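You operate a simulated robot arm through the tools that you are given. There is no shell and no other tool. Be economical: measure what you need, move in short steps, check, and stop when the job is done.

Carry out the task below with a simulated robot arm. There is one attempt and no reset: what you move stays moved.

Task
Put one of the lanterns from the ledge of the lamp rig on the top of the low bench.

The check looks at the end state, three seconds after you hand in, the way a careful person would. Anything else that was tipped, shoved, dropped, spilled or broken makes it a failure.

Robot
A 7-joint arm with a two-finger parallel gripper on a trunk, on a base that drives. Base frame: it is fixed to the floor where the robot stands at the start and does not move with it; the origin is under the middle of the robot, x ahead of it, y to its left, z up. Units: mm, degrees, N and s.
With the tool pointing down near the work surface it reaches from about 460 to 920 mm from the robot's upright axis, wherever it stands. Its first joint turns from -115.0 to 115.0 degrees. Places, roughly: top of the low bench [400, 4100, 500]. Payload 3.91 kg.
Tool frame: the origin (TCP) lies between the finger pads and is the grasp point; the fingertips stand 30 mm ahead of it; z points along the fingers, y is the line along which they close. Largest opening 110 mm; finger width 20, thickness 10; the body of the gripper, 48 by 112 mm, starts 55 mm behind the TCP.
Orientation is that of the tool frame in the base frame, as [roll, pitch, yaw] about the fixed x, y, z axes, in that order (R = Rz(yaw) Ry(pitch) Rx(roll)). With the fingers straight down and closing along the base's y, the tool's x points along the base's -x, its y along +y and its z along -z.

Tools
- The arm moves only by the tool drive_tool. Its arguments are lists of equal length, an entry for each row: "slide": the shift along the tool's x, y, z in m, a list of three; "rot": the turn, a rotation vector about the tool's x, y, z in degrees, a list of three; "jaw": the closure, from 0 (fully open) to 1 (shut). In form: {"slide": [[x, y, z], ...], "rot": [[rx, ry, rz], ...], "jaw": [jaw, ...]}. A call has 1 to 12 rows; each row shifts and turns the commanded pose from where the row before left it, along the tool's axes as they then stand. Each row takes 0.2 s and may step no farther than 50 mm and 8.6 degrees from the row before; otherwise, or with a gripper value out of range, the whole call is refused. Where a pose cannot be reached the arm comes as near as it can. A force on the tool above 40 N (or 10 N above the force at the start of the call, whichever is more), or a blocked arm, ends the call early, and 0.2 s more pass. Each finger travels about 153 mm/s and halts on what it meets, pressing with about 24 N; the grip force reading is that of the motor and also rises with nothing between the fingers. The clock runs only during rows and for 0.2 s after the last one: add rows that do not move to give the fingers time. The reply holds the time, the measured pose of the TCP, the force on the tool along the base axes, the opening and the grip force, in the units named above and with some noise, and new pictures: "pictures" is both (left out), scene, wrist or none.
- Cameras (640 x 400 px; columns grow to the right, rows downward): "scene" is now at [219, 154.8, 1381]; the picture's right is [-0.55, -0.84, 0.00], its down [-0.33, 0.22, -0.92] and it looks along [0.77, -0.50, -0.40] (base axes); focal length 288 px, centre (320, 200). "wrist" rides on the gripper at [72, 17, -103] in the tool frame; the picture's right is [-0.23, 0.97, 0.00], its down [-0.76, -0.18, -0.62] and it looks along [-0.61, -0.14, 0.78] (tool axes); focal length 222 px, centre (320, 200). There is no depth. A picture from a camera that has moved, and an enlarged one, comes with that camera's place and axes in the base frame and with its lens.
- move_column(by): slides the trunk up (or, below 0, down) by that many mm; the arm and the scene camera ride with it, the base frame stays. It gives what a move gives, with no picture.
- base_move(legs): drives the robot by 1 to 6 legs, each [ahead, left, turn to the left] in mm, mm and degrees, along the robot's own axes; the way and the turn of a leg run together, so that a leg with both is an arc; at most 1500 mm and 180 degrees a leg. The arm and the cameras ride along, it lands a little off, and it stops where it bumps. It gives what a move gives, and a new picture of the scene camera.
- pan_tilt(pan, tilt): turns the head with the scene camera to pan (to the left, within 80 degrees either way) and tilt (down, from -29 to 69), counted from straight ahead of the robot. It gives what a move gives, and a new picture of the scene camera.
- inspect(camera, box): a new picture of the part [left, top, right, bottom] of that camera's present view, enlarged. The clock stands still meanwhile.
- hand_in(): hands the job in; it is judged then, once.

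Work in short steps. Places have to be worked out from the pictures, the camera data and where the tool is seen: move nearer, look again, correct. Check each grasp and each placing, and mend what went wrong. You have 120 turns and 170 pictures in all, those below and enlarged ones among them. Open the gripper and draw the arm clear of the work before you hand the job in, unless the task says otherwise; then end with one line.

The tools are called after "Call:" as a command line: name --argument value ..., lists and objects as JSON in quotes. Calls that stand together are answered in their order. drive_tool: Moves the arm, as the interface text tells. Its arguments: {"type":"object","properties":{"slide":{"type":"array"},"rot":{"type":"array"},"jaw":{"type":"array"},"pictures":{"type":"string","enum":["both","scene","wrist","none"]}},"required":["slide","rot","jaw"]} The other tools are called the same way: move_column (by) slides the trunk up or down; base_move (legs) drives the base; pan_tilt (pan, tilt) turns the head that bears the scene camera; inspect (camera, box) takes an enlarged picture of a part of a camera's view; hand_in () hands the job in.

At the start:

```text
time: 0.0
tcp_pos: [492.4, -134.2, 1249.5]
tool_rot: [-180.0, 0.0, -180.0]
force: [-0.3, 0.4, 0.1]
finger_gap: 109.7
gripper_force: 0.1
trunk travel left (down, up): [-700.0, 290.0]
robot x, y, heading: [-1.4, -0.1, -0.1]
head pan, tilt: [-33.1, 23.4]
```

scene: 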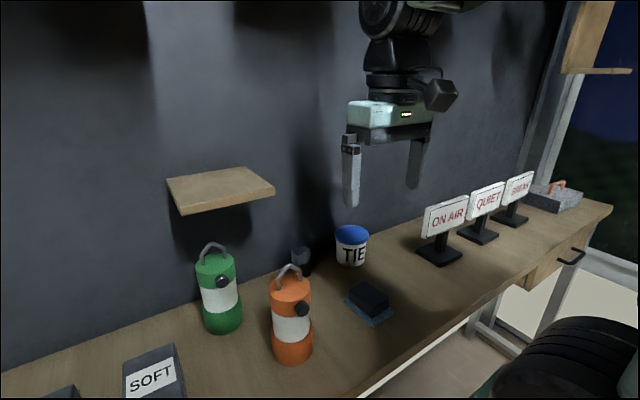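
wrist: 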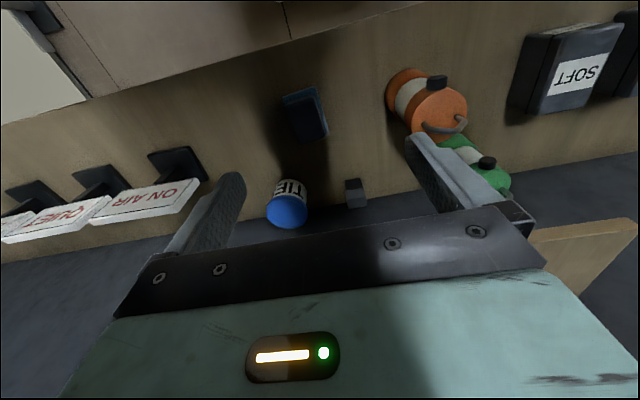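

The picture shows two lanterns on the worktop and a small wall shelf. I need to find out what the "lamp rig" is, so I look around.

Call:
pan_tilt --pan 20 --tilt 20

Call:
pan_tilt --pan 78 --tilt 20

```text
time: 1.2
tcp_pos: [492.7, -134.0, 1249.8]
tool_rot: [179.9, 0.1, 180.0]
force: [0.3, -0.6, 0.3]
finger_gap: 110.0
gripper_force: 0.0
trunk travel left (down, up): [-700.0, 290.0]
robot x, y, heading: [0.3, 1.9, -0.2]
head pan, tilt: [20.0, 20.0]
camera scene: at [229.1, 237.1, 1386.5], right [0.34, -0.94, 0.0], down [-0.32, -0.12, -0.94], along [0.88, 0.32, -0.34], focal length 288 px, centre (320, 200)
```

scene: 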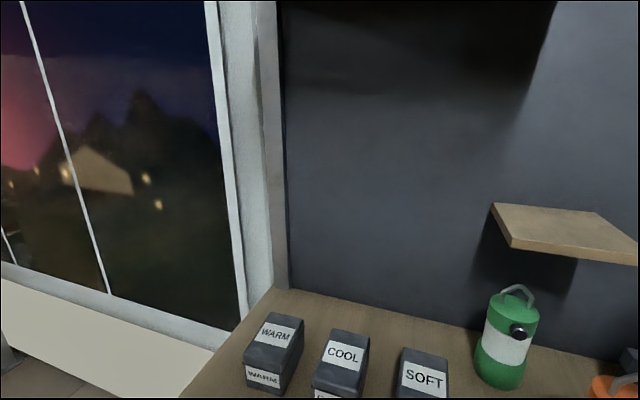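

```text
time: 2.5
tcp_pos: [493.3, -134.6, 1249.3]
tool_rot: [-180.0, 0.0, -179.9]
force: [0.2, 0.5, 0.0]
finger_gap: 110.0
gripper_force: 0.2
trunk travel left (down, up): [-700.0, 290.0]
robot x, y, heading: [-0.7, 0.4, -0.1]
head pan, tilt: [78.0, 20.0]
camera scene: at [161.0, 296.4, 1386.6], right [0.98, -0.21, 0.0], down [-0.07, -0.33, -0.94], along [0.2, 0.92, -0.34], focal length 288 px, centre (320, 200)
```

scene: 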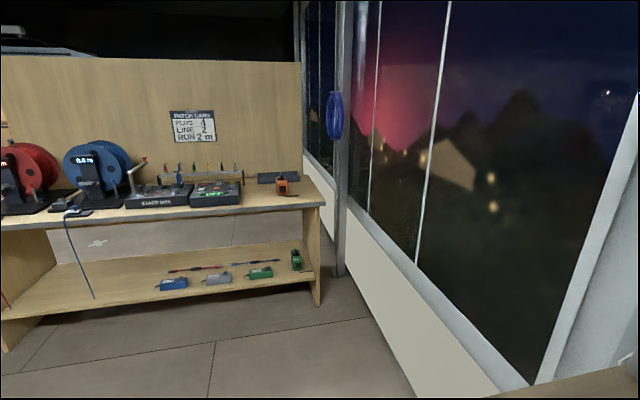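

Behind is a larger room with a partition; the low bench (y≈4100) is beyond it. I look right and also up front at the workbench to identify the lamp rig.

Call:
pan_tilt --pan -78 --tilt 20

Call:
pan_tilt --pan -10 --tilt -5

```text
time: 4.9
tcp_pos: [491.9, -134.0, 1249.8]
tool_rot: [180.0, 0.0, -180.0]
force: [0.1, -0.2, 0.5]
finger_gap: 110.1
gripper_force: 0.1
trunk travel left (down, up): [-700.0, 290.0]
robot x, y, heading: [-1.3, 1.7, -0.2]
head pan, tilt: [-78.0, 20.0]
camera scene: at [160.9, 114.3, 1386.6], right [-0.98, -0.21, 0.0], down [-0.07, 0.33, -0.94], along [0.2, -0.92, -0.34], focal length 288 px, centre (320, 200)
```

scene: 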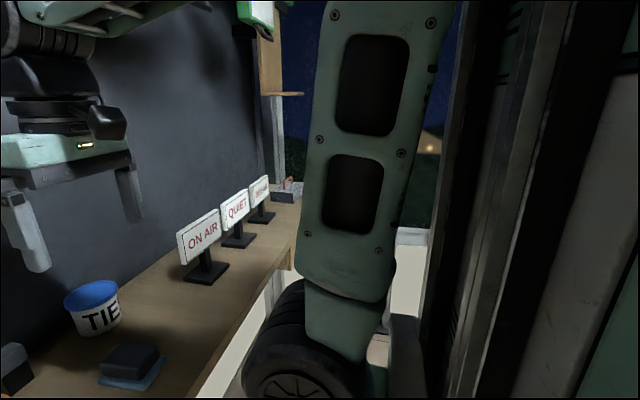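

```text
time: 6.3
tcp_pos: [494.0, -134.0, 1248.5]
tool_rot: [-180.0, 0.0, 180.0]
force: [-0.1, -1.4, -0.4]
finger_gap: 110.4
gripper_force: 0.1
trunk travel left (down, up): [-700.0, 290.0]
robot x, y, heading: [0.2, 1.8, 0.2]
head pan, tilt: [-10.0, -5.0]
camera scene: at [227.7, 190.1, 1426.6], right [-0.17, -0.98, 0.0], down [0.09, -0.02, -1.0], along [0.98, -0.17, 0.09], focal length 288 px, centre (320, 200)
```

scene: 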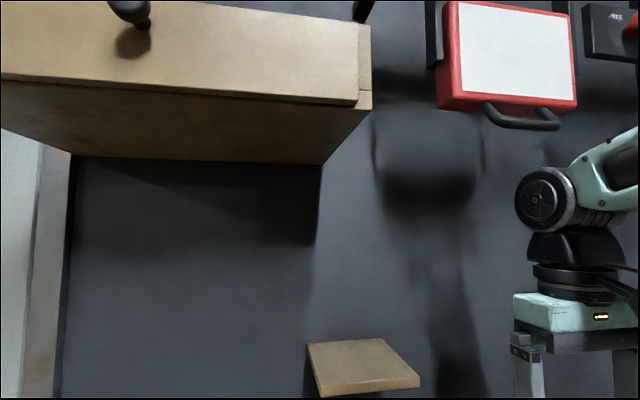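

No obvious rig yet. I back off from the worktop a little and turn to survey the rest of the room.

Call:
base_move --legs '[[-500, 0, 0]]'

Call:
base_move --legs '[[0, 0, 90]]'

Call:
pan_tilt --pan 50 --tilt 10

```text
time: 8.9
tcp_pos: [124.1, -138.0, 1250.2]
tool_rot: [-179.9, 0.1, -179.9]
force: [0.0, 0.4, 0.0]
finger_gap: 109.8
gripper_force: 0.0
trunk travel left (down, up): [-700.0, 290.0]
robot x, y, heading: [-369.5, -5.8, -0.2]
head pan, tilt: [-10.0, -5.0]
stopped in leg 1: the robot was blocked; the commanded pose is now the measured one
camera scene: at [-141.2, 186.6, 1426.6], right [-0.17, -0.99, 0.0], down [0.09, -0.01, -1.0], along [0.98, -0.17, 0.09], focal length 288 px, centre (320, 200)
```

scene: 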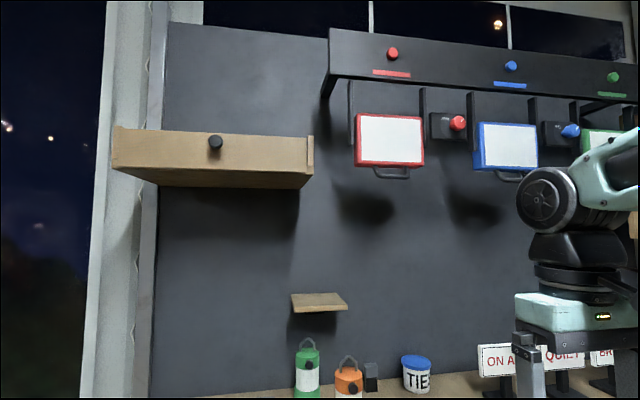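

```text
time: 9.6
tcp_pos: [124.3, -136.0, 1249.2]
tool_rot: [-180.0, 0.1, -179.8]
force: [-0.3, 0.0, 0.6]
finger_gap: 110.2
gripper_force: 0.0
trunk travel left (down, up): [-700.0, 290.0]
robot x, y, heading: [-366.3, -3.9, 0.4]
head pan, tilt: [-10.0, -5.0]
stopped in leg 1: the robot was blocked; the commanded pose is now the measured one
camera scene: at [-140.9, 187.4, 1426.6], right [-0.17, -0.99, 0.0], down [0.09, -0.01, -1.0], along [0.98, -0.17, 0.09], focal length 288 px, centre (320, 200)
```

scene: 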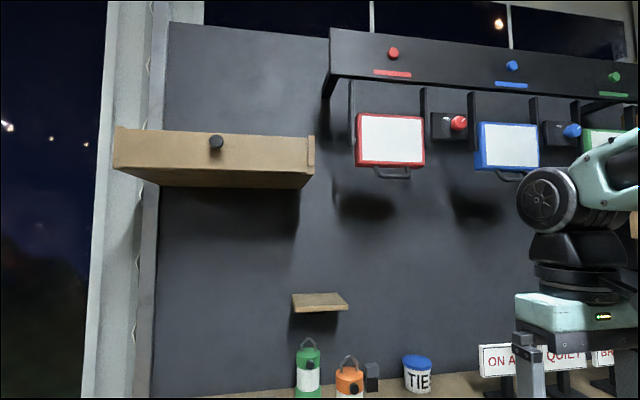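

```text
time: 10.9
tcp_pos: [125.4, -136.3, 1250.1]
tool_rot: [-180.0, 0.0, -179.9]
force: [0.1, -0.4, 0.4]
finger_gap: 110.0
gripper_force: 0.1
trunk travel left (down, up): [-700.0, 290.0]
robot x, y, heading: [-369.0, -2.0, 0.6]
head pan, tilt: [50.0, 10.0]
camera scene: at [-167.6, 273.7, 1402.9], right [0.77, -0.64, 0.0], down [-0.11, -0.13, -0.98], along [0.63, 0.76, -0.17], focal length 288 px, centre (320, 200)
```

scene: 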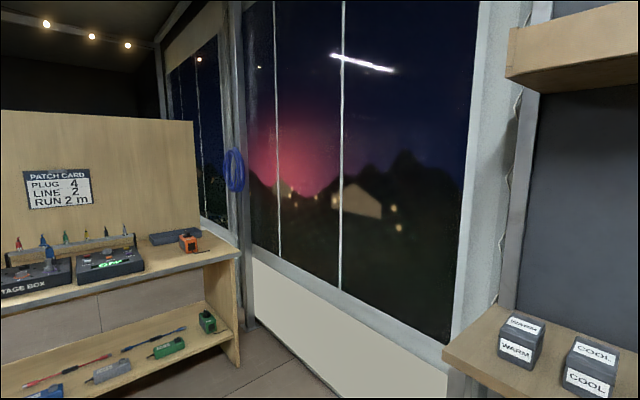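

This wall with lamp panels is evidently the lamp rig and the worktop its ledge, with the green and orange lanterns. The base is blocked behind at x≈-370; I drive back ahead and look at the lanterns closely.

Call:
base_move --legs '[[365, 0, 0]]'

Call:
pan_tilt --pan -25 --tilt 40

Call:
inspect --camera "scene" --box '[120, 50, 440, 250]'

```text
time: 13.3
tcp_pos: [491.0, -135.9, 1249.8]
tool_rot: [-179.9, 0.1, 180.0]
force: [-0.1, 0.0, 0.7]
finger_gap: 109.9
gripper_force: 0.1
trunk travel left (down, up): [-700.0, 290.0]
robot x, y, heading: [-1.8, -4.4, 0.3]
head pan, tilt: [50.0, 10.0]
camera scene: at [198.0, 275.0, 1402.8], right [0.77, -0.64, 0.0], down [-0.11, -0.13, -0.98], along [0.63, 0.76, -0.17], focal length 288 px, centre (320, 200)
```

scene: 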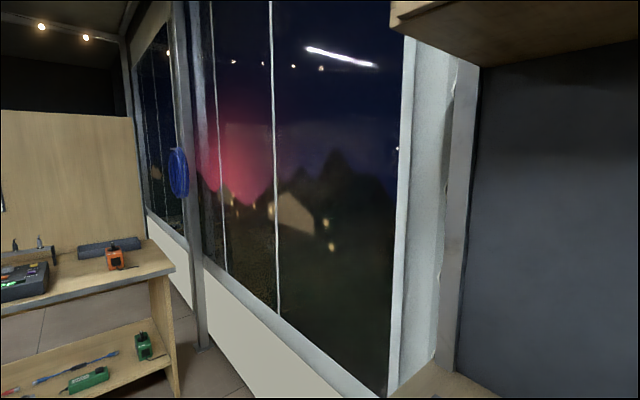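

```text
time: 14.7
tcp_pos: [489.8, -138.5, 1250.6]
tool_rot: [-180.0, 0.2, 180.0]
force: [0.6, -1.1, 0.1]
finger_gap: 109.9
gripper_force: 0.2
trunk travel left (down, up): [-700.0, 290.0]
robot x, y, heading: [-4.1, -1.9, 0.1]
head pan, tilt: [-25.0, 40.0]
camera scene: at [215.7, 167.9, 1355.2], right [-0.42, -0.91, 0.0], down [-0.58, 0.27, -0.77], along [0.7, -0.32, -0.64], focal length 288 px, centre (320, 200)
```

scene: 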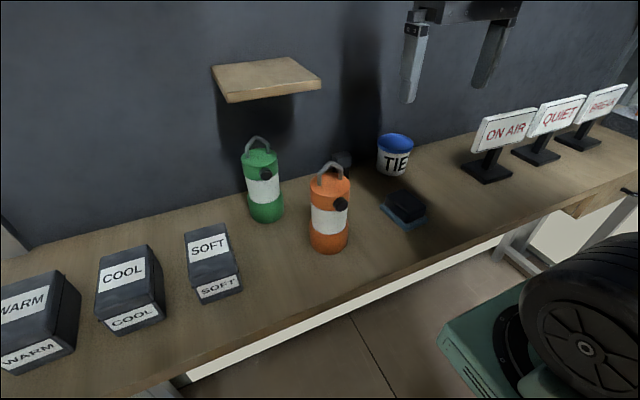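

```text
2.00 times, centred on (280, 150) of scene
camera zoom: at [215.7, 167.9, 1355.2], right [-0.42, -0.91, 0.0], down [-0.58, 0.27, -0.77], along [0.7, -0.32, -0.64], focal length 576 px, centre (400, 300)
```

zoom: 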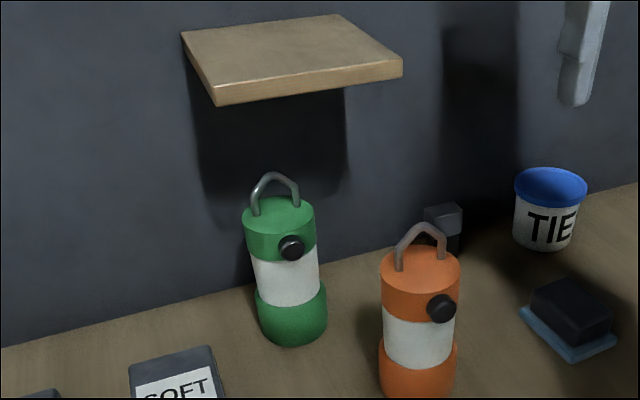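

The orange lantern is freely accessible. Before choosing I check the small ledge at the far right end of the rig, to be sure no lanterns are there.

Call:
pan_tilt --pan -58 --tilt 0

```text
time: 15.8
tcp_pos: [490.7, -135.8, 1249.7]
tool_rot: [-180.0, 0.1, 180.0]
force: [-0.6, 0.4, 0.3]
finger_gap: 109.9
gripper_force: 0.0
trunk travel left (down, up): [-700.0, 290.0]
robot x, y, heading: [3.0, 1.4, 0.1]
head pan, tilt: [-58.0, 0.0]
camera scene: at [186.5, 127.4, 1418.8], right [-0.85, -0.53, 0.0], down [0.0, 0.0, -1.0], along [0.53, -0.85, 0.0], focal length 288 px, centre (320, 200)
```

scene: 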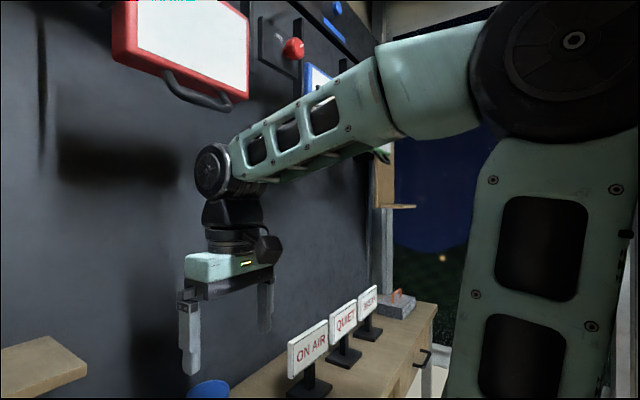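

That far ledge is empty of lanterns, so I go for the orange one: axis about (544, 0), cap top z≈1085, handle top ≈1122, knob toward the robot. I move above it at the present height.

Call:
drive_tool --slide '[[-0.013, 0.034, 0], [-0.013, 0.034, 0], [-0.013, 0.034, 0], [-0.014, 0.034, 0], [0, 0, 0]]' --rot '[[0, 0, 0], [0, 0, 0], [0, 0, 0], [0, 0, 0], [0, 0, 0]]' --jaw '[0, 0, 0, 0, 0]' --pictures "wrist"

Call:
pan_tilt --pan -15 --tilt 25

```text
time: 17.0
tcp_pos: [542.0, 1.4, 1248.6]
tool_rot: [180.0, 0.1, -179.9]
force: [-0.4, 0.2, 0.2]
finger_gap: 110.1
gripper_force: 0.1
trunk travel left (down, up): [-700.0, 290.0]
robot x, y, heading: [-5.4, -1.8, 0.2]
head pan, tilt: [-58.0, 0.0]
camera wrist: at [471.3, 19.2, 1353.1], right [0.23, 0.97, 0.0], down [0.76, -0.18, 0.62], along [0.61, -0.14, -0.78], focal length 222 px, centre (320, 200)
```

wrist: 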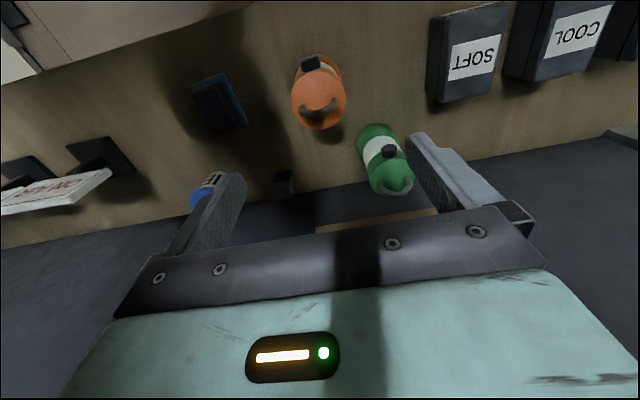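

```text
time: 18.1
tcp_pos: [543.6, 2.2, 1250.6]
tool_rot: [180.0, 0.0, 180.0]
force: [-0.6, -0.1, -0.5]
finger_gap: 109.5
gripper_force: 0.0
trunk travel left (down, up): [-700.0, 290.0]
robot x, y, heading: [-3.5, -2.1, -0.0]
head pan, tilt: [-15.0, 25.0]
camera scene: at [227.5, 179.9, 1378.5], right [-0.26, -0.97, 0.0], down [-0.41, 0.11, -0.91], along [0.88, -0.23, -0.42], focal length 288 px, centre (320, 200)
```

scene: 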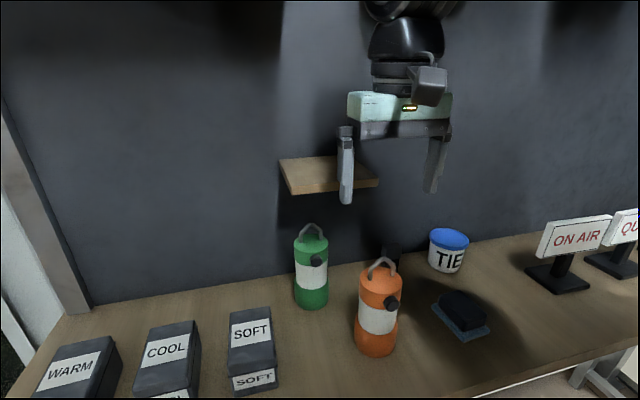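

Both views put the lantern axis at about (541, 1), right under the tool. I descend to just above the handle and look again.

Call:
drive_tool --slide '[[0.001, 0, 0.03], [0, 0, 0.03], [0, 0, 0.02], [0, 0, 0]]' --rot '[[0, 0, 0], [0, 0, 0], [0, 0, 0], [0, 0, 0]]' --jaw '[0, 0, 0, 0]'

```text
time: 19.1
tcp_pos: [541.0, 1.9, 1168.9]
tool_rot: [179.9, 0.1, 180.0]
force: [-0.2, -1.4, 0.0]
finger_gap: 109.8
gripper_force: 0.1
trunk travel left (down, up): [-700.0, 290.0]
robot x, y, heading: [-2.5, -4.2, 0.1]
head pan, tilt: [-15.0, 25.0]
camera scene: at [227.5, 180.0, 1378.5], right [-0.26, -0.97, 0.0], down [-0.41, 0.11, -0.91], along [0.88, -0.23, -0.42], focal length 288 px, centre (320, 200)
camera wrist: at [469.8, 18.1, 1272.7], right [0.23, 0.97, 0.0], down [0.76, -0.18, 0.63], along [0.61, -0.14, -0.78], focal length 222 px, centre (320, 200)
```

scene: 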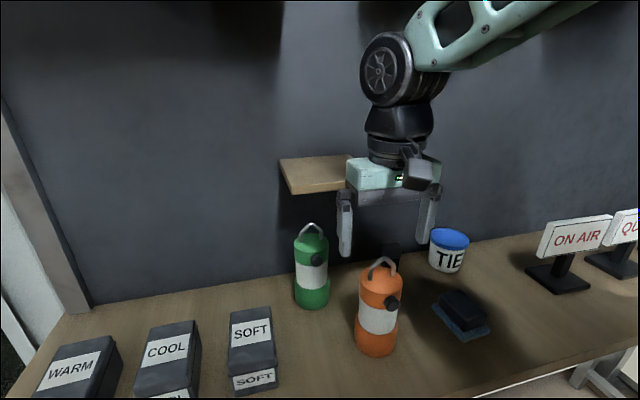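
wrist: 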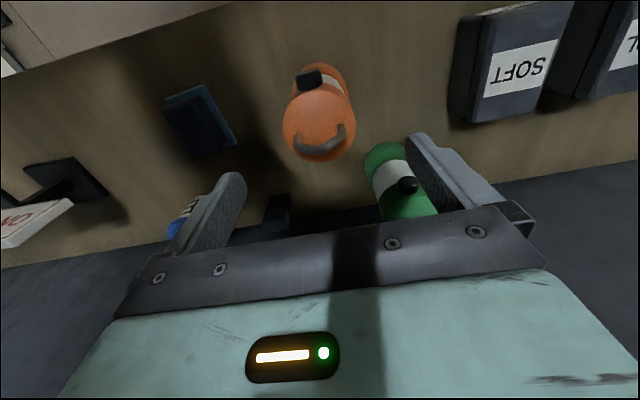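

Cap centre is about (540, 2), well aligned. I descend to grasp height, TCP z≈1078, with fingers clear on both sides.

Call:
drive_tool --slide '[[0, 0, 0.025], [0, 0, 0.025], [0, 0, 0.02], [0, 0, 0.02], [0, 0, 0]]' --rot '[[0, 0, 0], [0, 0, 0], [0, 0, 0], [0, 0, 0], [0, 0, 0]]' --jaw '[0, 0, 0, 0, 0]'

```text
time: 20.3
tcp_pos: [542.3, -0.1, 1079.8]
tool_rot: [179.9, 0.2, -179.9]
force: [0.6, -0.1, 0.1]
finger_gap: 110.1
gripper_force: 0.1
trunk travel left (down, up): [-700.0, 290.0]
robot x, y, heading: [-0.2, 1.0, 0.3]
head pan, tilt: [-15.0, 25.0]
camera scene: at [227.5, 180.0, 1378.5], right [-0.26, -0.97, 0.0], down [-0.41, 0.11, -0.91], along [0.88, -0.23, -0.42], focal length 288 px, centre (320, 200)
camera wrist: at [471.0, 17.3, 1182.7], right [0.23, 0.97, 0.0], down [0.76, -0.18, 0.62], along [0.61, -0.14, -0.78], focal length 222 px, centre (320, 200)
```

scene: 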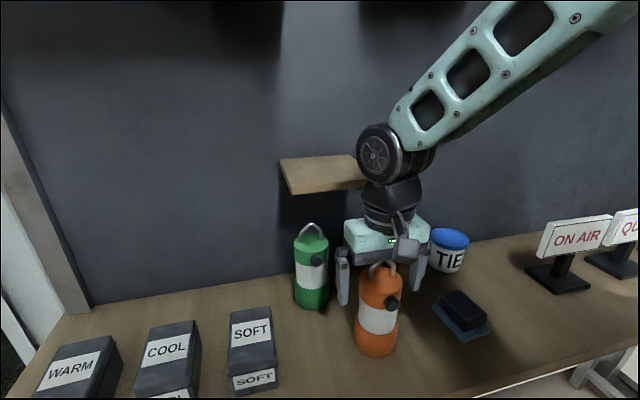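
wrist: 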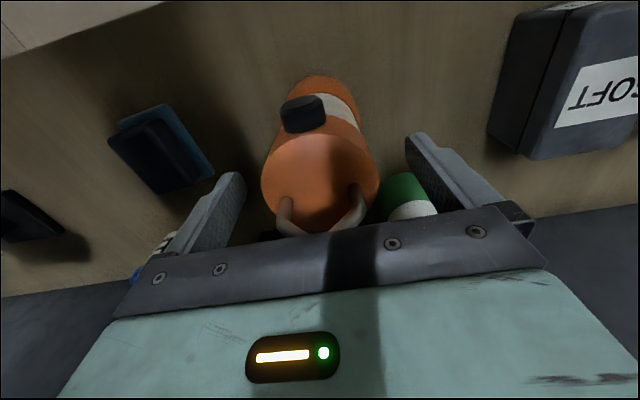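

No contact; the cap top looks nearer z≈1072, so I go 8 mm lower for more finger overlap, then close gently.

Call:
drive_tool --slide '[[0, 0, 0.004], [0, 0, 0.004], [0, 0, 0], [0, 0, 0], [0, 0, 0], [0, 0, 0], [0, 0, 0]]' --rot '[[0, 0, 0], [0, 0, 0], [0, 0, 0], [0, 0, 0], [0, 0, 0], [0, 0, 0], [0, 0, 0]]' --jaw '[0, 0, 0.1, 0.2, 0.3, 0.4, 0.5]'

```text
time: 21.4
tcp_pos: [543.4, 2.4, 1074.2]
tool_rot: [179.9, 0.6, 180.0]
force: [-4.8, -1.1, 22.5]
finger_gap: 76.9
gripper_force: 0.0
trunk travel left (down, up): [-700.0, 290.0]
robot x, y, heading: [-0.9, -1.8, 0.3]
head pan, tilt: [-15.0, 25.0]
stopped in row 5: the force on the tool passed its limit (the readings are from after the stop); the commanded pose is now the measured one
camera scene: at [226.5, 179.9, 1378.5], right [-0.26, -0.97, 0.0], down [-0.41, 0.11, -0.91], along [0.88, -0.23, -0.42], focal length 288 px, centre (320, 200)
camera wrist: at [471.3, 17.9, 1176.7], right [0.23, 0.97, 0.0], down [0.75, -0.18, 0.63], along [0.62, -0.14, -0.78], focal length 222 px, centre (320, 200)
```

scene: 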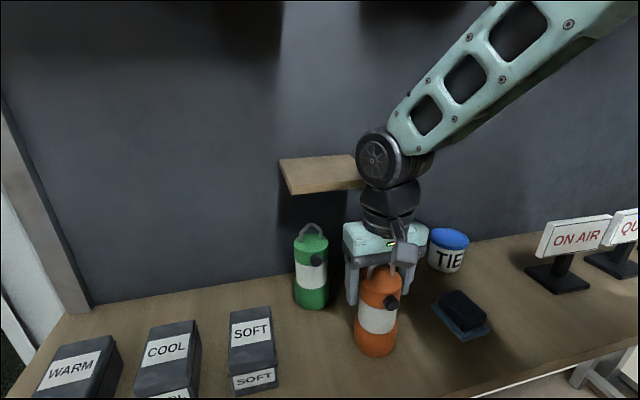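
wrist: 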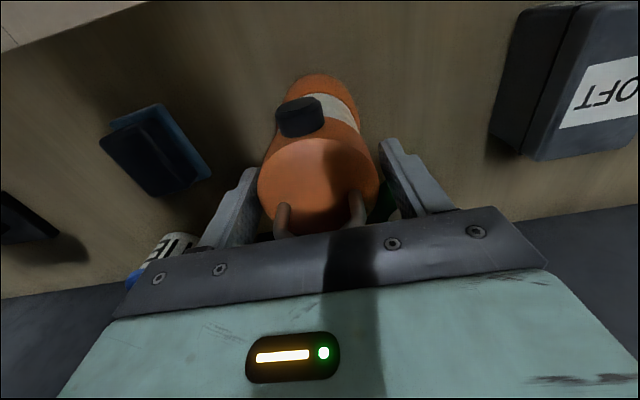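

The palm touched the handle (22 N up), so the handle top is at ≈1129. I lift 6 mm and then close.

Call:
drive_tool --slide '[[0, 0, -0.006], [0, 0, 0], [0, 0, 0], [0, 0, 0], [0, 0, 0], [0, 0, 0]]' --rot '[[0, 0, 0], [0, 0, 0], [0, 0, 0], [0, 0, 0], [0, 0, 0], [0, 0, 0]]' --jaw '[0.3, 0.3, 0.4, 0.6, 0.8, 0.8]'

```text
time: 22.8
tcp_pos: [543.8, 0.4, 1078.6]
tool_rot: [179.8, 0.5, -180.0]
force: [0.8, -1.4, -0.2]
finger_gap: 63.5
gripper_force: 24.4
trunk travel left (down, up): [-700.0, 290.0]
robot x, y, heading: [-3.4, -0.5, -0.1]
head pan, tilt: [-15.0, 25.0]
camera scene: at [227.6, 180.0, 1378.4], right [-0.26, -0.97, 0.0], down [-0.41, 0.11, -0.91], along [0.88, -0.23, -0.42], focal length 288 px, centre (320, 200)
camera wrist: at [472.3, 17.8, 1181.1], right [0.23, 0.97, 0.0], down [0.76, -0.18, 0.63], along [0.61, -0.14, -0.78], focal length 222 px, centre (320, 200)
```

scene: 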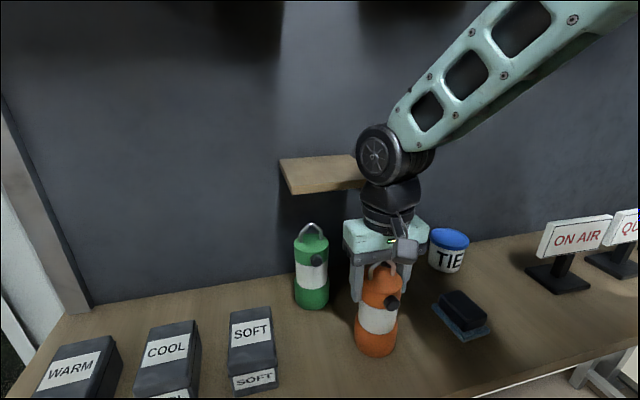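
wrist: 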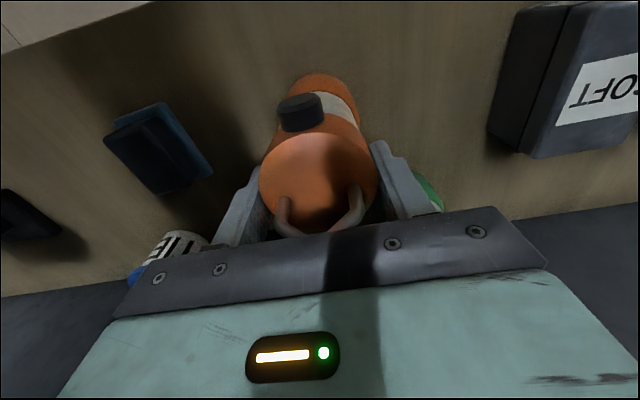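

Gripped at 63.5 mm with 24 N. I lift 50 mm and check the force.

Call:
drive_tool --slide '[[0, 0, -0.01], [0, 0, -0.02], [0, 0, -0.02], [0, 0, 0], [0, 0, 0]]' --rot '[[0, 0, 0], [0, 0, 0], [0, 0, 0], [0, 0, 0], [0, 0, 0]]' --jaw '[0.8, 0.8, 0.8, 0.8, 0.8]'

```text
time: 24.0
tcp_pos: [543.3, 1.7, 1127.8]
tool_rot: [179.9, 0.4, 180.0]
force: [-0.1, 0.0, -1.8]
finger_gap: 63.3
gripper_force: 23.8
trunk travel left (down, up): [-700.0, 290.0]
robot x, y, heading: [-2.3, -1.4, 0.5]
head pan, tilt: [-15.0, 25.0]
camera scene: at [227.6, 180.0, 1378.4], right [-0.26, -0.97, 0.0], down [-0.41, 0.11, -0.91], along [0.88, -0.23, -0.42], focal length 288 px, centre (320, 200)
camera wrist: at [470.9, 18.8, 1230.8], right [0.23, 0.97, 0.0], down [0.76, -0.18, 0.63], along [0.61, -0.14, -0.78], focal length 222 px, centre (320, 200)
```

scene: 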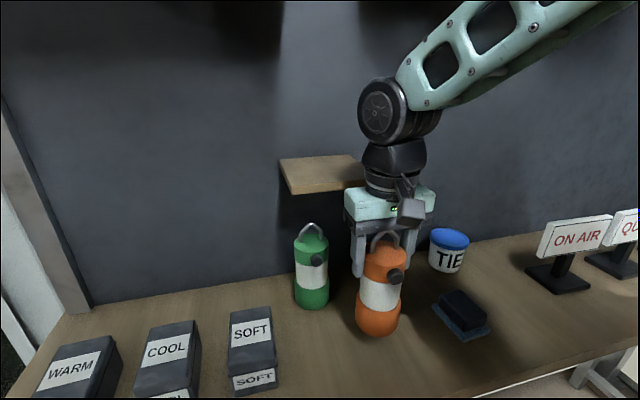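
wrist: 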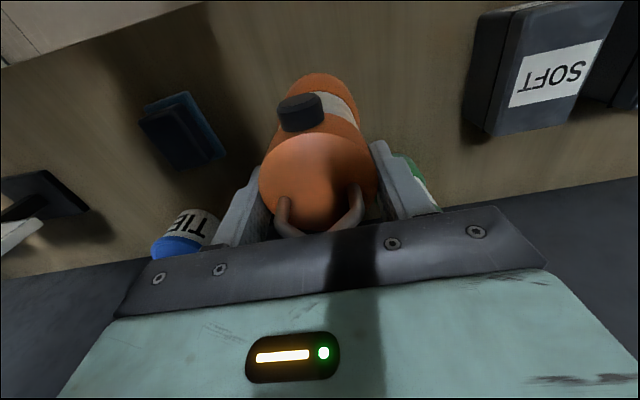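

The lantern is lifted cleanly (light, ≈0.2 kg); its bottom is 128 mm below the TCP. I raise further and draw it in.

Call:
drive_tool --slide '[[0, 0, -0.03], [0, 0, -0.03], [0, 0, -0.03], [0.01, 0, -0.03], [0.03, 0, 0], [0.03, 0, 0], [0, 0, 0]]' --rot '[[0, 0, 0], [0, 0, 0], [0, 0, 0], [0, 0, 0], [0, 0, 0], [0, 0, 0], [0, 0, 0]]' --jaw '[0.8, 0.8, 0.8, 0.8, 0.8, 0.8, 0.8]' --pictures "none"

Call:
pan_tilt --pan 80 --tilt 45

Call:
base_move --legs '[[-250, 0, 0]]'

```text
time: 25.6
tcp_pos: [473.0, 0.4, 1248.4]
tool_rot: [179.9, 0.4, -179.9]
force: [-0.4, 1.2, -2.9]
finger_gap: 63.3
gripper_force: 24.0
trunk travel left (down, up): [-700.0, 290.0]
robot x, y, heading: [-0.8, -0.6, 0.1]
head pan, tilt: [-15.0, 25.0]
```

```text
time: 27.3
tcp_pos: [473.6, 0.8, 1247.7]
tool_rot: [179.8, 0.3, 180.0]
force: [-0.9, 0.2, -2.4]
finger_gap: 63.7
gripper_force: 24.0
trunk travel left (down, up): [-700.0, 290.0]
robot x, y, heading: [0.9, -2.1, 0.3]
head pan, tilt: [80.0, 45.0]
camera scene: at [152.4, 283.7, 1347.9], right [0.99, -0.17, 0.0], down [-0.12, -0.7, -0.71], along [0.12, 0.7, -0.71], focal length 288 px, centre (320, 200)
```

scene: 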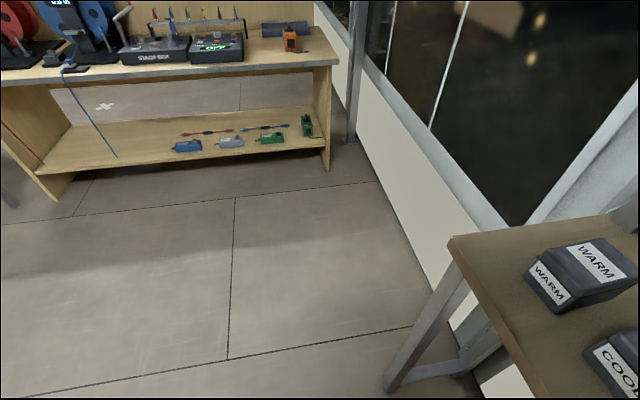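

```text
time: 29.1
tcp_pos: [222.3, -0.7, 1247.7]
tool_rot: [179.9, 0.4, 179.9]
force: [-0.4, 0.9, -2.5]
finger_gap: 63.3
gripper_force: 23.8
trunk travel left (down, up): [-700.0, 290.0]
robot x, y, heading: [-253.9, -3.9, -0.1]
head pan, tilt: [80.0, 45.0]
camera scene: at [-98.4, 282.7, 1347.9], right [0.99, -0.17, 0.0], down [-0.12, -0.7, -0.71], along [0.12, 0.7, -0.71], focal length 288 px, centre (320, 200)
```

scene: 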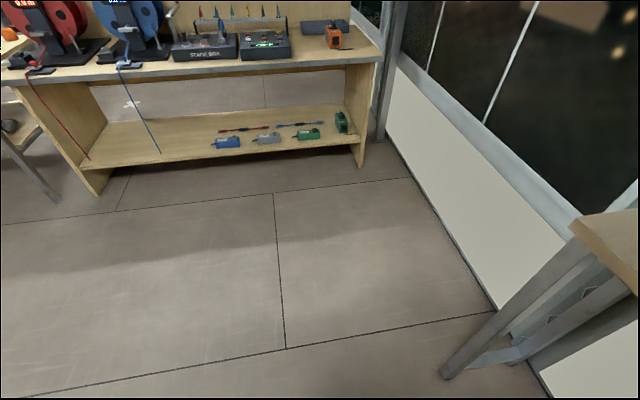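

Floor is clear up to the patch table at y≈1900. I drive left 800 mm, turn left 60° and look further round.

Call:
base_move --legs '[[0, 800, 0], [0, 0, 60]]'

Call:
pan_tilt --pan 65 --tilt 20

```text
time: 36.1
tcp_pos: [-13.3, 1206.3, 1248.6]
tool_rot: [179.9, 0.4, -120.5]
force: [0.5, 0.7, -2.3]
finger_gap: 63.6
gripper_force: 24.4
trunk travel left (down, up): [-700.0, 290.0]
robot x, y, heading: [-253.3, 792.1, 59.8]
head pan, tilt: [80.0, 45.0]
camera scene: at [-420.0, 1073.3, 1347.9], right [0.65, 0.76, 0.0], down [0.54, -0.46, -0.71], along [-0.54, 0.46, -0.71], focal length 288 px, centre (320, 200)
```

scene: 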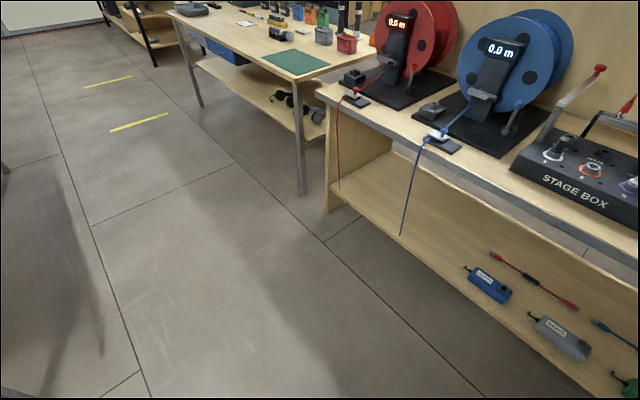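

```text
time: 37.0
tcp_pos: [-13.0, 1205.9, 1247.4]
tool_rot: [179.9, 0.4, -120.5]
force: [0.3, -0.3, -3.2]
finger_gap: 63.3
gripper_force: 24.4
trunk travel left (down, up): [-700.0, 290.0]
robot x, y, heading: [-252.7, 797.0, 59.6]
head pan, tilt: [65.0, 20.0]
camera scene: at [-411.0, 1097.2, 1386.5], right [0.82, 0.57, 0.0], down [0.2, -0.28, -0.94], along [-0.54, 0.77, -0.34], focal length 288 px, centre (320, 200)
```

scene: 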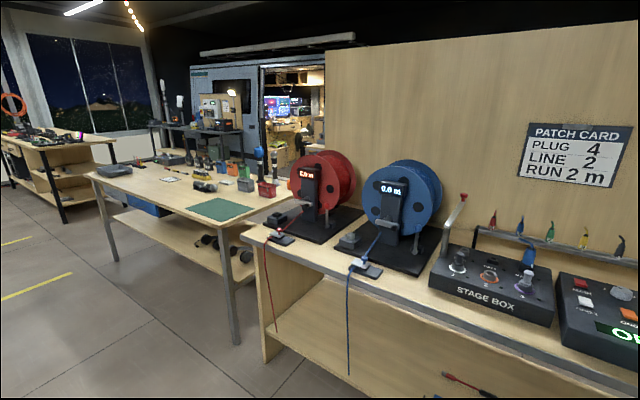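

It's a large workshop with a row of benches. I turn more to look down the aisle.

Call:
base_move --legs '[[0, 0, 90]]'

Call:
pan_tilt --pan 0 --tilt 15

Call:
pan_tilt --pan 60 --tilt 15

```text
time: 41.2
tcp_pos: [-663.8, 1032.9, 1248.1]
tool_rot: [179.9, 0.4, -30.4]
force: [0.5, 0.6, -1.6]
finger_gap: 63.3
gripper_force: 23.7
trunk travel left (down, up): [-700.0, 290.0]
robot x, y, heading: [-254.6, 796.0, 150.0]
head pan, tilt: [65.0, 20.0]
camera scene: at [-555.3, 636.0, 1386.5], right [-0.57, 0.82, 0.0], down [0.28, 0.19, -0.94], along [-0.77, -0.54, -0.34], focal length 288 px, centre (320, 200)
```

scene: 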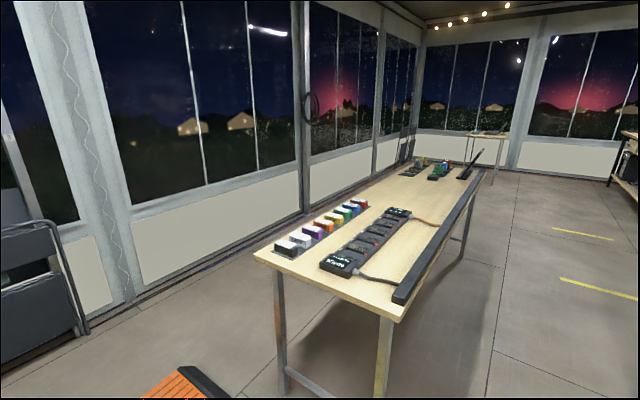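

```text
time: 42.5
tcp_pos: [-664.0, 1032.6, 1247.6]
tool_rot: [179.9, 0.3, -30.3]
force: [0.7, -0.7, -3.1]
finger_gap: 63.2
gripper_force: 24.4
trunk travel left (down, up): [-700.0, 290.0]
robot x, y, heading: [-252.4, 795.6, 150.1]
head pan, tilt: [0.0, 15.0]
camera scene: at [-559.5, 736.0, 1394.7], right [0.5, 0.86, 0.0], down [0.22, -0.13, -0.97], along [-0.83, 0.49, -0.26], focal length 288 px, centre (320, 200)
```

scene: 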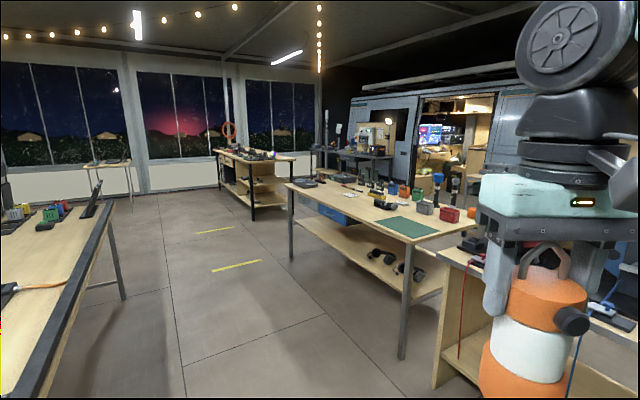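

```text
time: 43.8
tcp_pos: [-663.4, 1032.4, 1247.8]
tool_rot: [180.0, 0.3, -30.4]
force: [-0.1, -0.4, -2.4]
finger_gap: 63.0
gripper_force: 23.5
trunk travel left (down, up): [-700.0, 290.0]
robot x, y, heading: [-253.6, 789.4, 149.8]
head pan, tilt: [60.0, 15.0]
camera scene: at [-559.9, 642.8, 1394.7], right [-0.5, 0.87, 0.0], down [0.22, 0.13, -0.97], along [-0.84, -0.48, -0.26], focal length 288 px, centre (320, 200)
```

scene: 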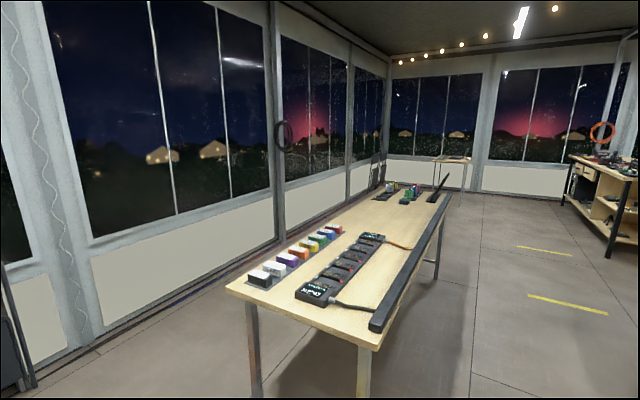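

The aisle runs along -x between tables (y≈400 to 1850); bench two ends at x≈-3150 and the next starts near x≈-4500, leaving a gap. I turn to heading 180, centre in the aisle and drive along.

Call:
base_move --legs '[[0, 0, 30], [0, -320, 0], [1300, 0, 0]]'

Call:
pan_tilt --pan -25 --tilt 15

```text
time: 53.5
tcp_pos: [-2001.7, 1141.5, 1246.8]
tool_rot: [179.9, 0.4, -1.2]
force: [0.3, 0.8, -2.6]
finger_gap: 63.3
gripper_force: 23.8
trunk travel left (down, up): [-700.0, 290.0]
robot x, y, heading: [-1527.8, 1134.8, 179.2]
head pan, tilt: [60.0, 15.0]
camera scene: at [-1720.5, 851.5, 1394.7], right [-0.86, 0.52, 0.0], down [0.13, 0.22, -0.97], along [-0.5, -0.83, -0.26], focal length 288 px, centre (320, 200)
```

scene: 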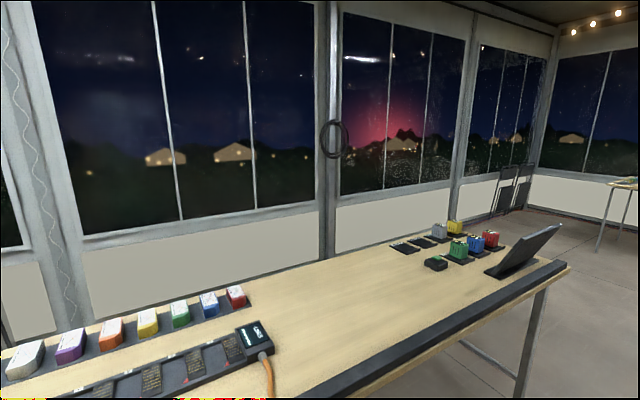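

```text
time: 55.1
tcp_pos: [-2001.5, 1141.4, 1247.4]
tool_rot: [179.9, 0.4, -1.2]
force: [0.3, 0.7, -2.2]
finger_gap: 63.4
gripper_force: 24.0
trunk travel left (down, up): [-700.0, 290.0]
robot x, y, heading: [-1525.2, 1132.9, 178.7]
head pan, tilt: [-25.0, 15.0]
camera scene: at [-1756.3, 972.5, 1394.7], right [0.44, 0.9, 0.0], down [0.23, -0.11, -0.97], along [-0.87, 0.42, -0.26], focal length 288 px, centre (320, 200)
```

scene: 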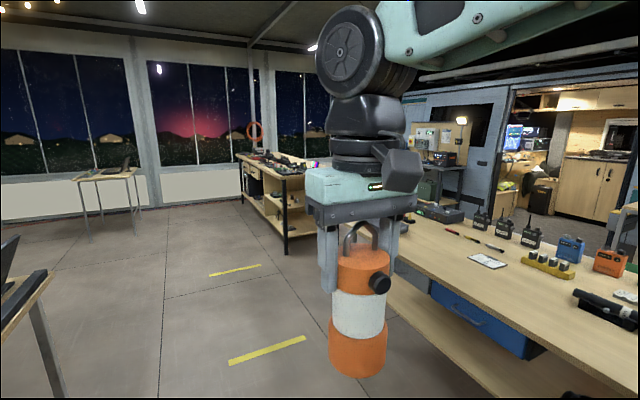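

Bench three begins at x≈-4550, confirming a 1.4 m gap centred at x≈-3850. I drive there, turn right and look through.

Call:
base_move --legs '[[1160, 0, 0], [1160, 0, 0], [0, 0, -89]]'

Call:
pan_tilt --pan 30 --tilt 20

Call:
pan_tilt --pan -45 --tilt 20

```text
time: 70.3
tcp_pos: [-3839.8, 1671.8, 1247.6]
tool_rot: [179.9, 0.5, -90.9]
force: [0.7, 0.0, -2.1]
finger_gap: 63.3
gripper_force: 24.0
trunk travel left (down, up): [-700.0, 290.0]
robot x, y, heading: [-3842.0, 1197.7, 89.5]
head pan, tilt: [-25.0, 15.0]
camera scene: at [-4006.7, 1425.7, 1394.7], right [0.9, -0.43, 0.0], down [-0.11, -0.23, -0.97], along [0.42, 0.87, -0.26], focal length 288 px, centre (320, 200)
```

scene: 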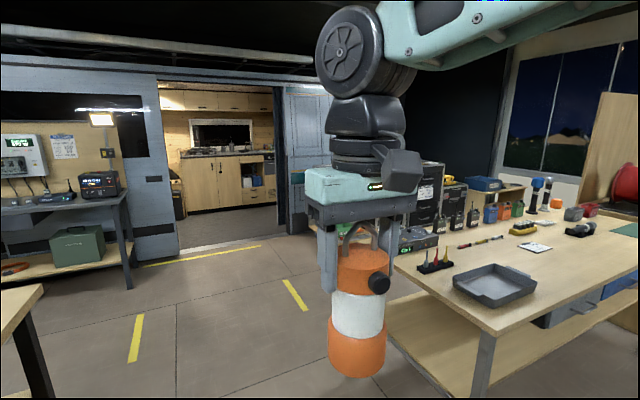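

```text
time: 71.5
tcp_pos: [-3839.6, 1672.2, 1248.1]
tool_rot: [180.0, 0.4, -90.9]
force: [-0.7, 0.3, -1.7]
finger_gap: 63.5
gripper_force: 23.8
trunk travel left (down, up): [-700.0, 290.0]
robot x, y, heading: [-3847.4, 1195.6, 89.6]
head pan, tilt: [30.0, 20.0]
camera scene: at [-4092.7, 1422.8, 1386.5], right [0.87, 0.49, 0.0], down [0.17, -0.3, -0.94], along [-0.46, 0.82, -0.34], focal length 288 px, centre (320, 200)
```

scene: 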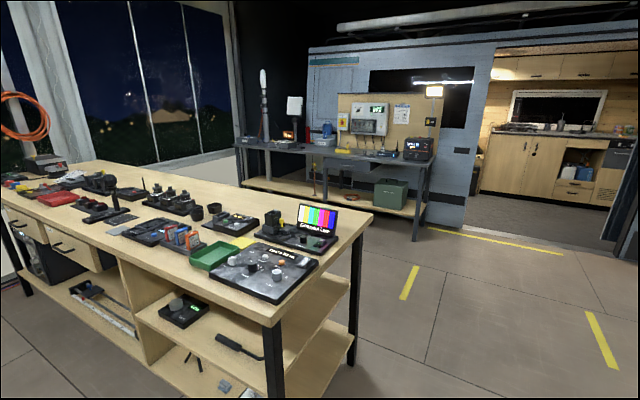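

```text
time: 73.0
tcp_pos: [-3838.8, 1672.0, 1248.4]
tool_rot: [179.9, 0.3, -90.8]
force: [0.2, -0.6, -2.5]
finger_gap: 63.8
gripper_force: 24.2
trunk travel left (down, up): [-700.0, 290.0]
robot x, y, heading: [-3842.6, 1195.5, 89.6]
head pan, tilt: [-45.0, 20.0]
camera scene: at [-3980.6, 1406.6, 1386.5], right [0.7, -0.72, 0.0], down [-0.24, -0.24, -0.94], along [0.67, 0.66, -0.34], focal length 288 px, centre (320, 200)
```

scene: 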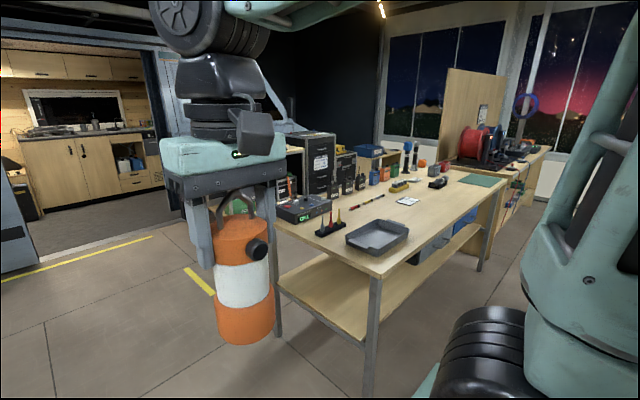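

The gap spans x −4520…−3170 and I stand centred. I drive through to y≈3450 and turn right to look toward the low bench.

Call:
base_move --legs '[[1150, 0, 0], [1100, 0, 0]]'

Call:
pan_tilt --pan -75 --tilt 20

```text
time: 84.1
tcp_pos: [-3780.2, 3933.9, 1247.7]
tool_rot: [-180.0, 0.4, -91.6]
force: [-0.1, 0.1, -2.4]
finger_gap: 63.6
gripper_force: 24.5
trunk travel left (down, up): [-700.0, 290.0]
robot x, y, heading: [-3789.8, 3457.2, 88.5]
head pan, tilt: [-45.0, 20.0]
camera scene: at [-3924.4, 3669.1, 1386.5], right [0.69, -0.72, 0.0], down [-0.25, -0.24, -0.94], along [0.68, 0.65, -0.34], focal length 288 px, centre (320, 200)
```

scene: 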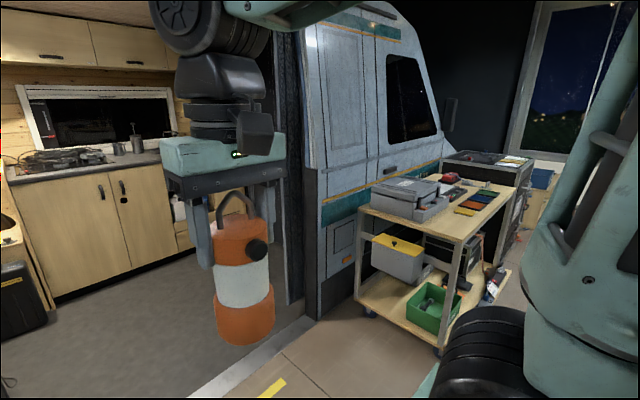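

```text
time: 85.1
tcp_pos: [-3780.7, 3932.9, 1247.5]
tool_rot: [179.9, 0.4, -91.6]
force: [0.3, -0.6, -2.4]
finger_gap: 63.4
gripper_force: 24.3
trunk travel left (down, up): [-700.0, 290.0]
robot x, y, heading: [-3790.2, 3458.0, 88.6]
head pan, tilt: [-75.0, 20.0]
camera scene: at [-3901.3, 3626.9, 1386.5], right [0.24, -0.97, 0.0], down [-0.33, -0.08, -0.94], along [0.91, 0.22, -0.34], focal length 288 px, centre (320, 200)
```

scene: 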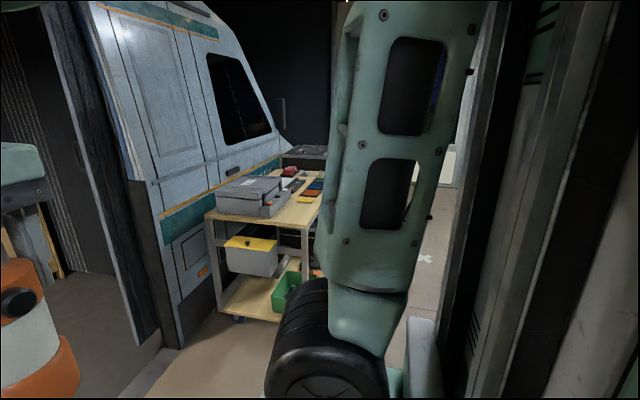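

The way is clear for a turn. I turn right to face +x.

Call:
base_move --legs '[[0, 0, -88]]'

Call:
pan_tilt --pan -15 --tilt 15

Call:
pan_tilt --pan 25 --tilt 20

```text
time: 89.1
tcp_pos: [-3314.9, 3482.4, 1246.5]
tool_rot: [179.9, 0.4, -177.4]
force: [0.2, 0.5, -2.3]
finger_gap: 63.3
gripper_force: 24.6
trunk travel left (down, up): [-700.0, 290.0]
robot x, y, heading: [-3788.3, 3456.6, 2.8]
head pan, tilt: [-75.0, 20.0]
camera scene: at [-3629.9, 3580.8, 1386.5], right [-0.95, -0.31, 0.0], down [-0.1, 0.33, -0.94], along [0.29, -0.89, -0.34], focal length 288 px, centre (320, 200)
```

scene: 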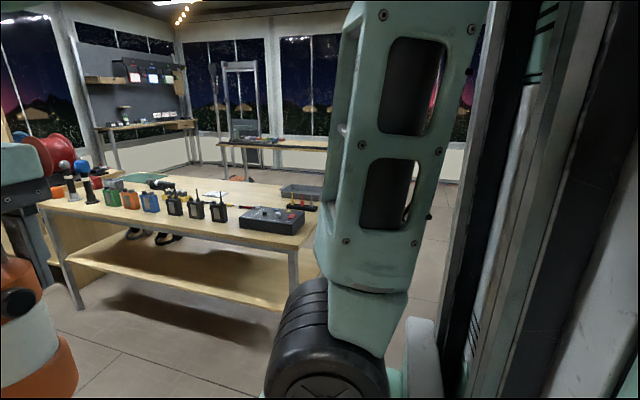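

```text
time: 90.4
tcp_pos: [-3315.5, 3482.6, 1247.9]
tool_rot: [179.9, 0.4, -177.3]
force: [-0.1, 0.0, -3.4]
finger_gap: 63.5
gripper_force: 24.4
trunk travel left (down, up): [-700.0, 290.0]
robot x, y, heading: [-3789.4, 3457.6, 2.7]
head pan, tilt: [-15.0, 15.0]
camera scene: at [-3567.0, 3649.7, 1394.7], right [-0.21, -0.98, 0.0], down [-0.25, 0.06, -0.97], along [0.94, -0.21, -0.26], focal length 288 px, centre (320, 200)
```

scene: 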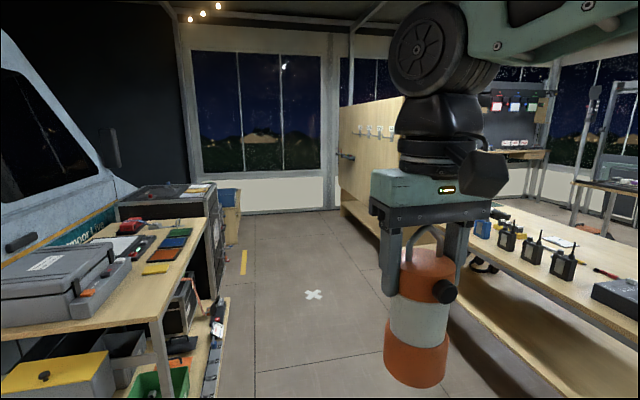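

```text
time: 91.5
tcp_pos: [-3315.5, 3482.3, 1249.6]
tool_rot: [179.9, 0.4, -177.4]
force: [-0.1, 0.4, -2.4]
finger_gap: 63.3
gripper_force: 24.3
trunk travel left (down, up): [-700.0, 290.0]
robot x, y, heading: [-3789.9, 3460.0, 2.8]
head pan, tilt: [25.0, 20.0]
camera scene: at [-3575.9, 3712.9, 1386.5], right [0.47, -0.89, 0.0], down [-0.3, -0.16, -0.94], along [0.83, 0.44, -0.34], focal length 288 px, centre (320, 200)
```

scene: 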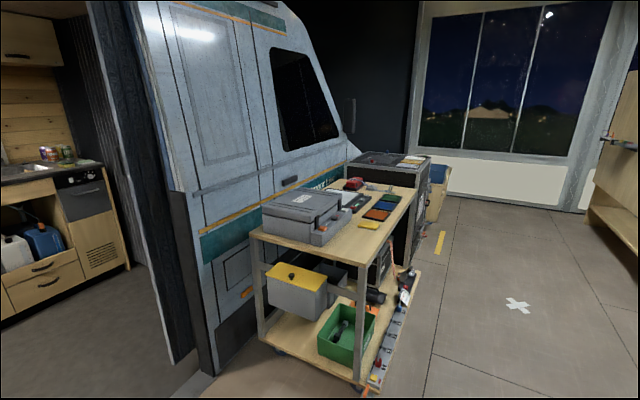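

The corridor along +x at y≈3350 looks clear (trolley and case at y>4000). I straighten and drive ahead in stages.

Call:
base_move --legs '[[0, -100, -2.8], [1400, 0, 0], [1100, 0, 0]]'

Call:
pan_tilt --pan 10 --tilt 20

```text
time: 104.5
tcp_pos: [-802.7, 3248.8, 1249.1]
tool_rot: [179.9, 0.4, 176.8]
force: [0.0, 0.5, -2.6]
finger_gap: 63.3
gripper_force: 24.1
trunk travel left (down, up): [-700.0, 290.0]
robot x, y, heading: [-1275.1, 3271.3, -2.9]
head pan, tilt: [25.0, 20.0]
camera scene: at [-1039.8, 3504.8, 1386.5], right [0.37, -0.93, 0.0], down [-0.32, -0.13, -0.94], along [0.87, 0.35, -0.34], focal length 288 px, centre (320, 200)
```

scene: 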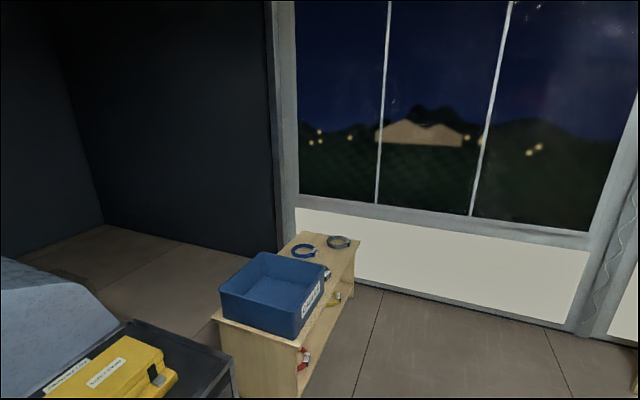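

```text
time: 105.3
tcp_pos: [-803.0, 3249.0, 1247.6]
tool_rot: [179.8, 0.3, 176.8]
force: [0.5, -0.1, -2.5]
finger_gap: 63.3
gripper_force: 24.4
trunk travel left (down, up): [-700.0, 290.0]
robot x, y, heading: [-1277.1, 3271.4, -3.1]
head pan, tilt: [10.0, 20.0]
camera scene: at [-1033.7, 3481.3, 1386.5], right [0.12, -0.99, 0.0], down [-0.34, -0.04, -0.94], along [0.93, 0.11, -0.34], focal length 288 px, centre (320, 200)
```

scene: 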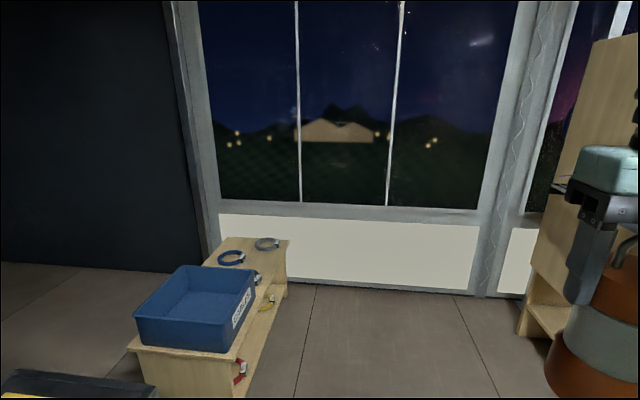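

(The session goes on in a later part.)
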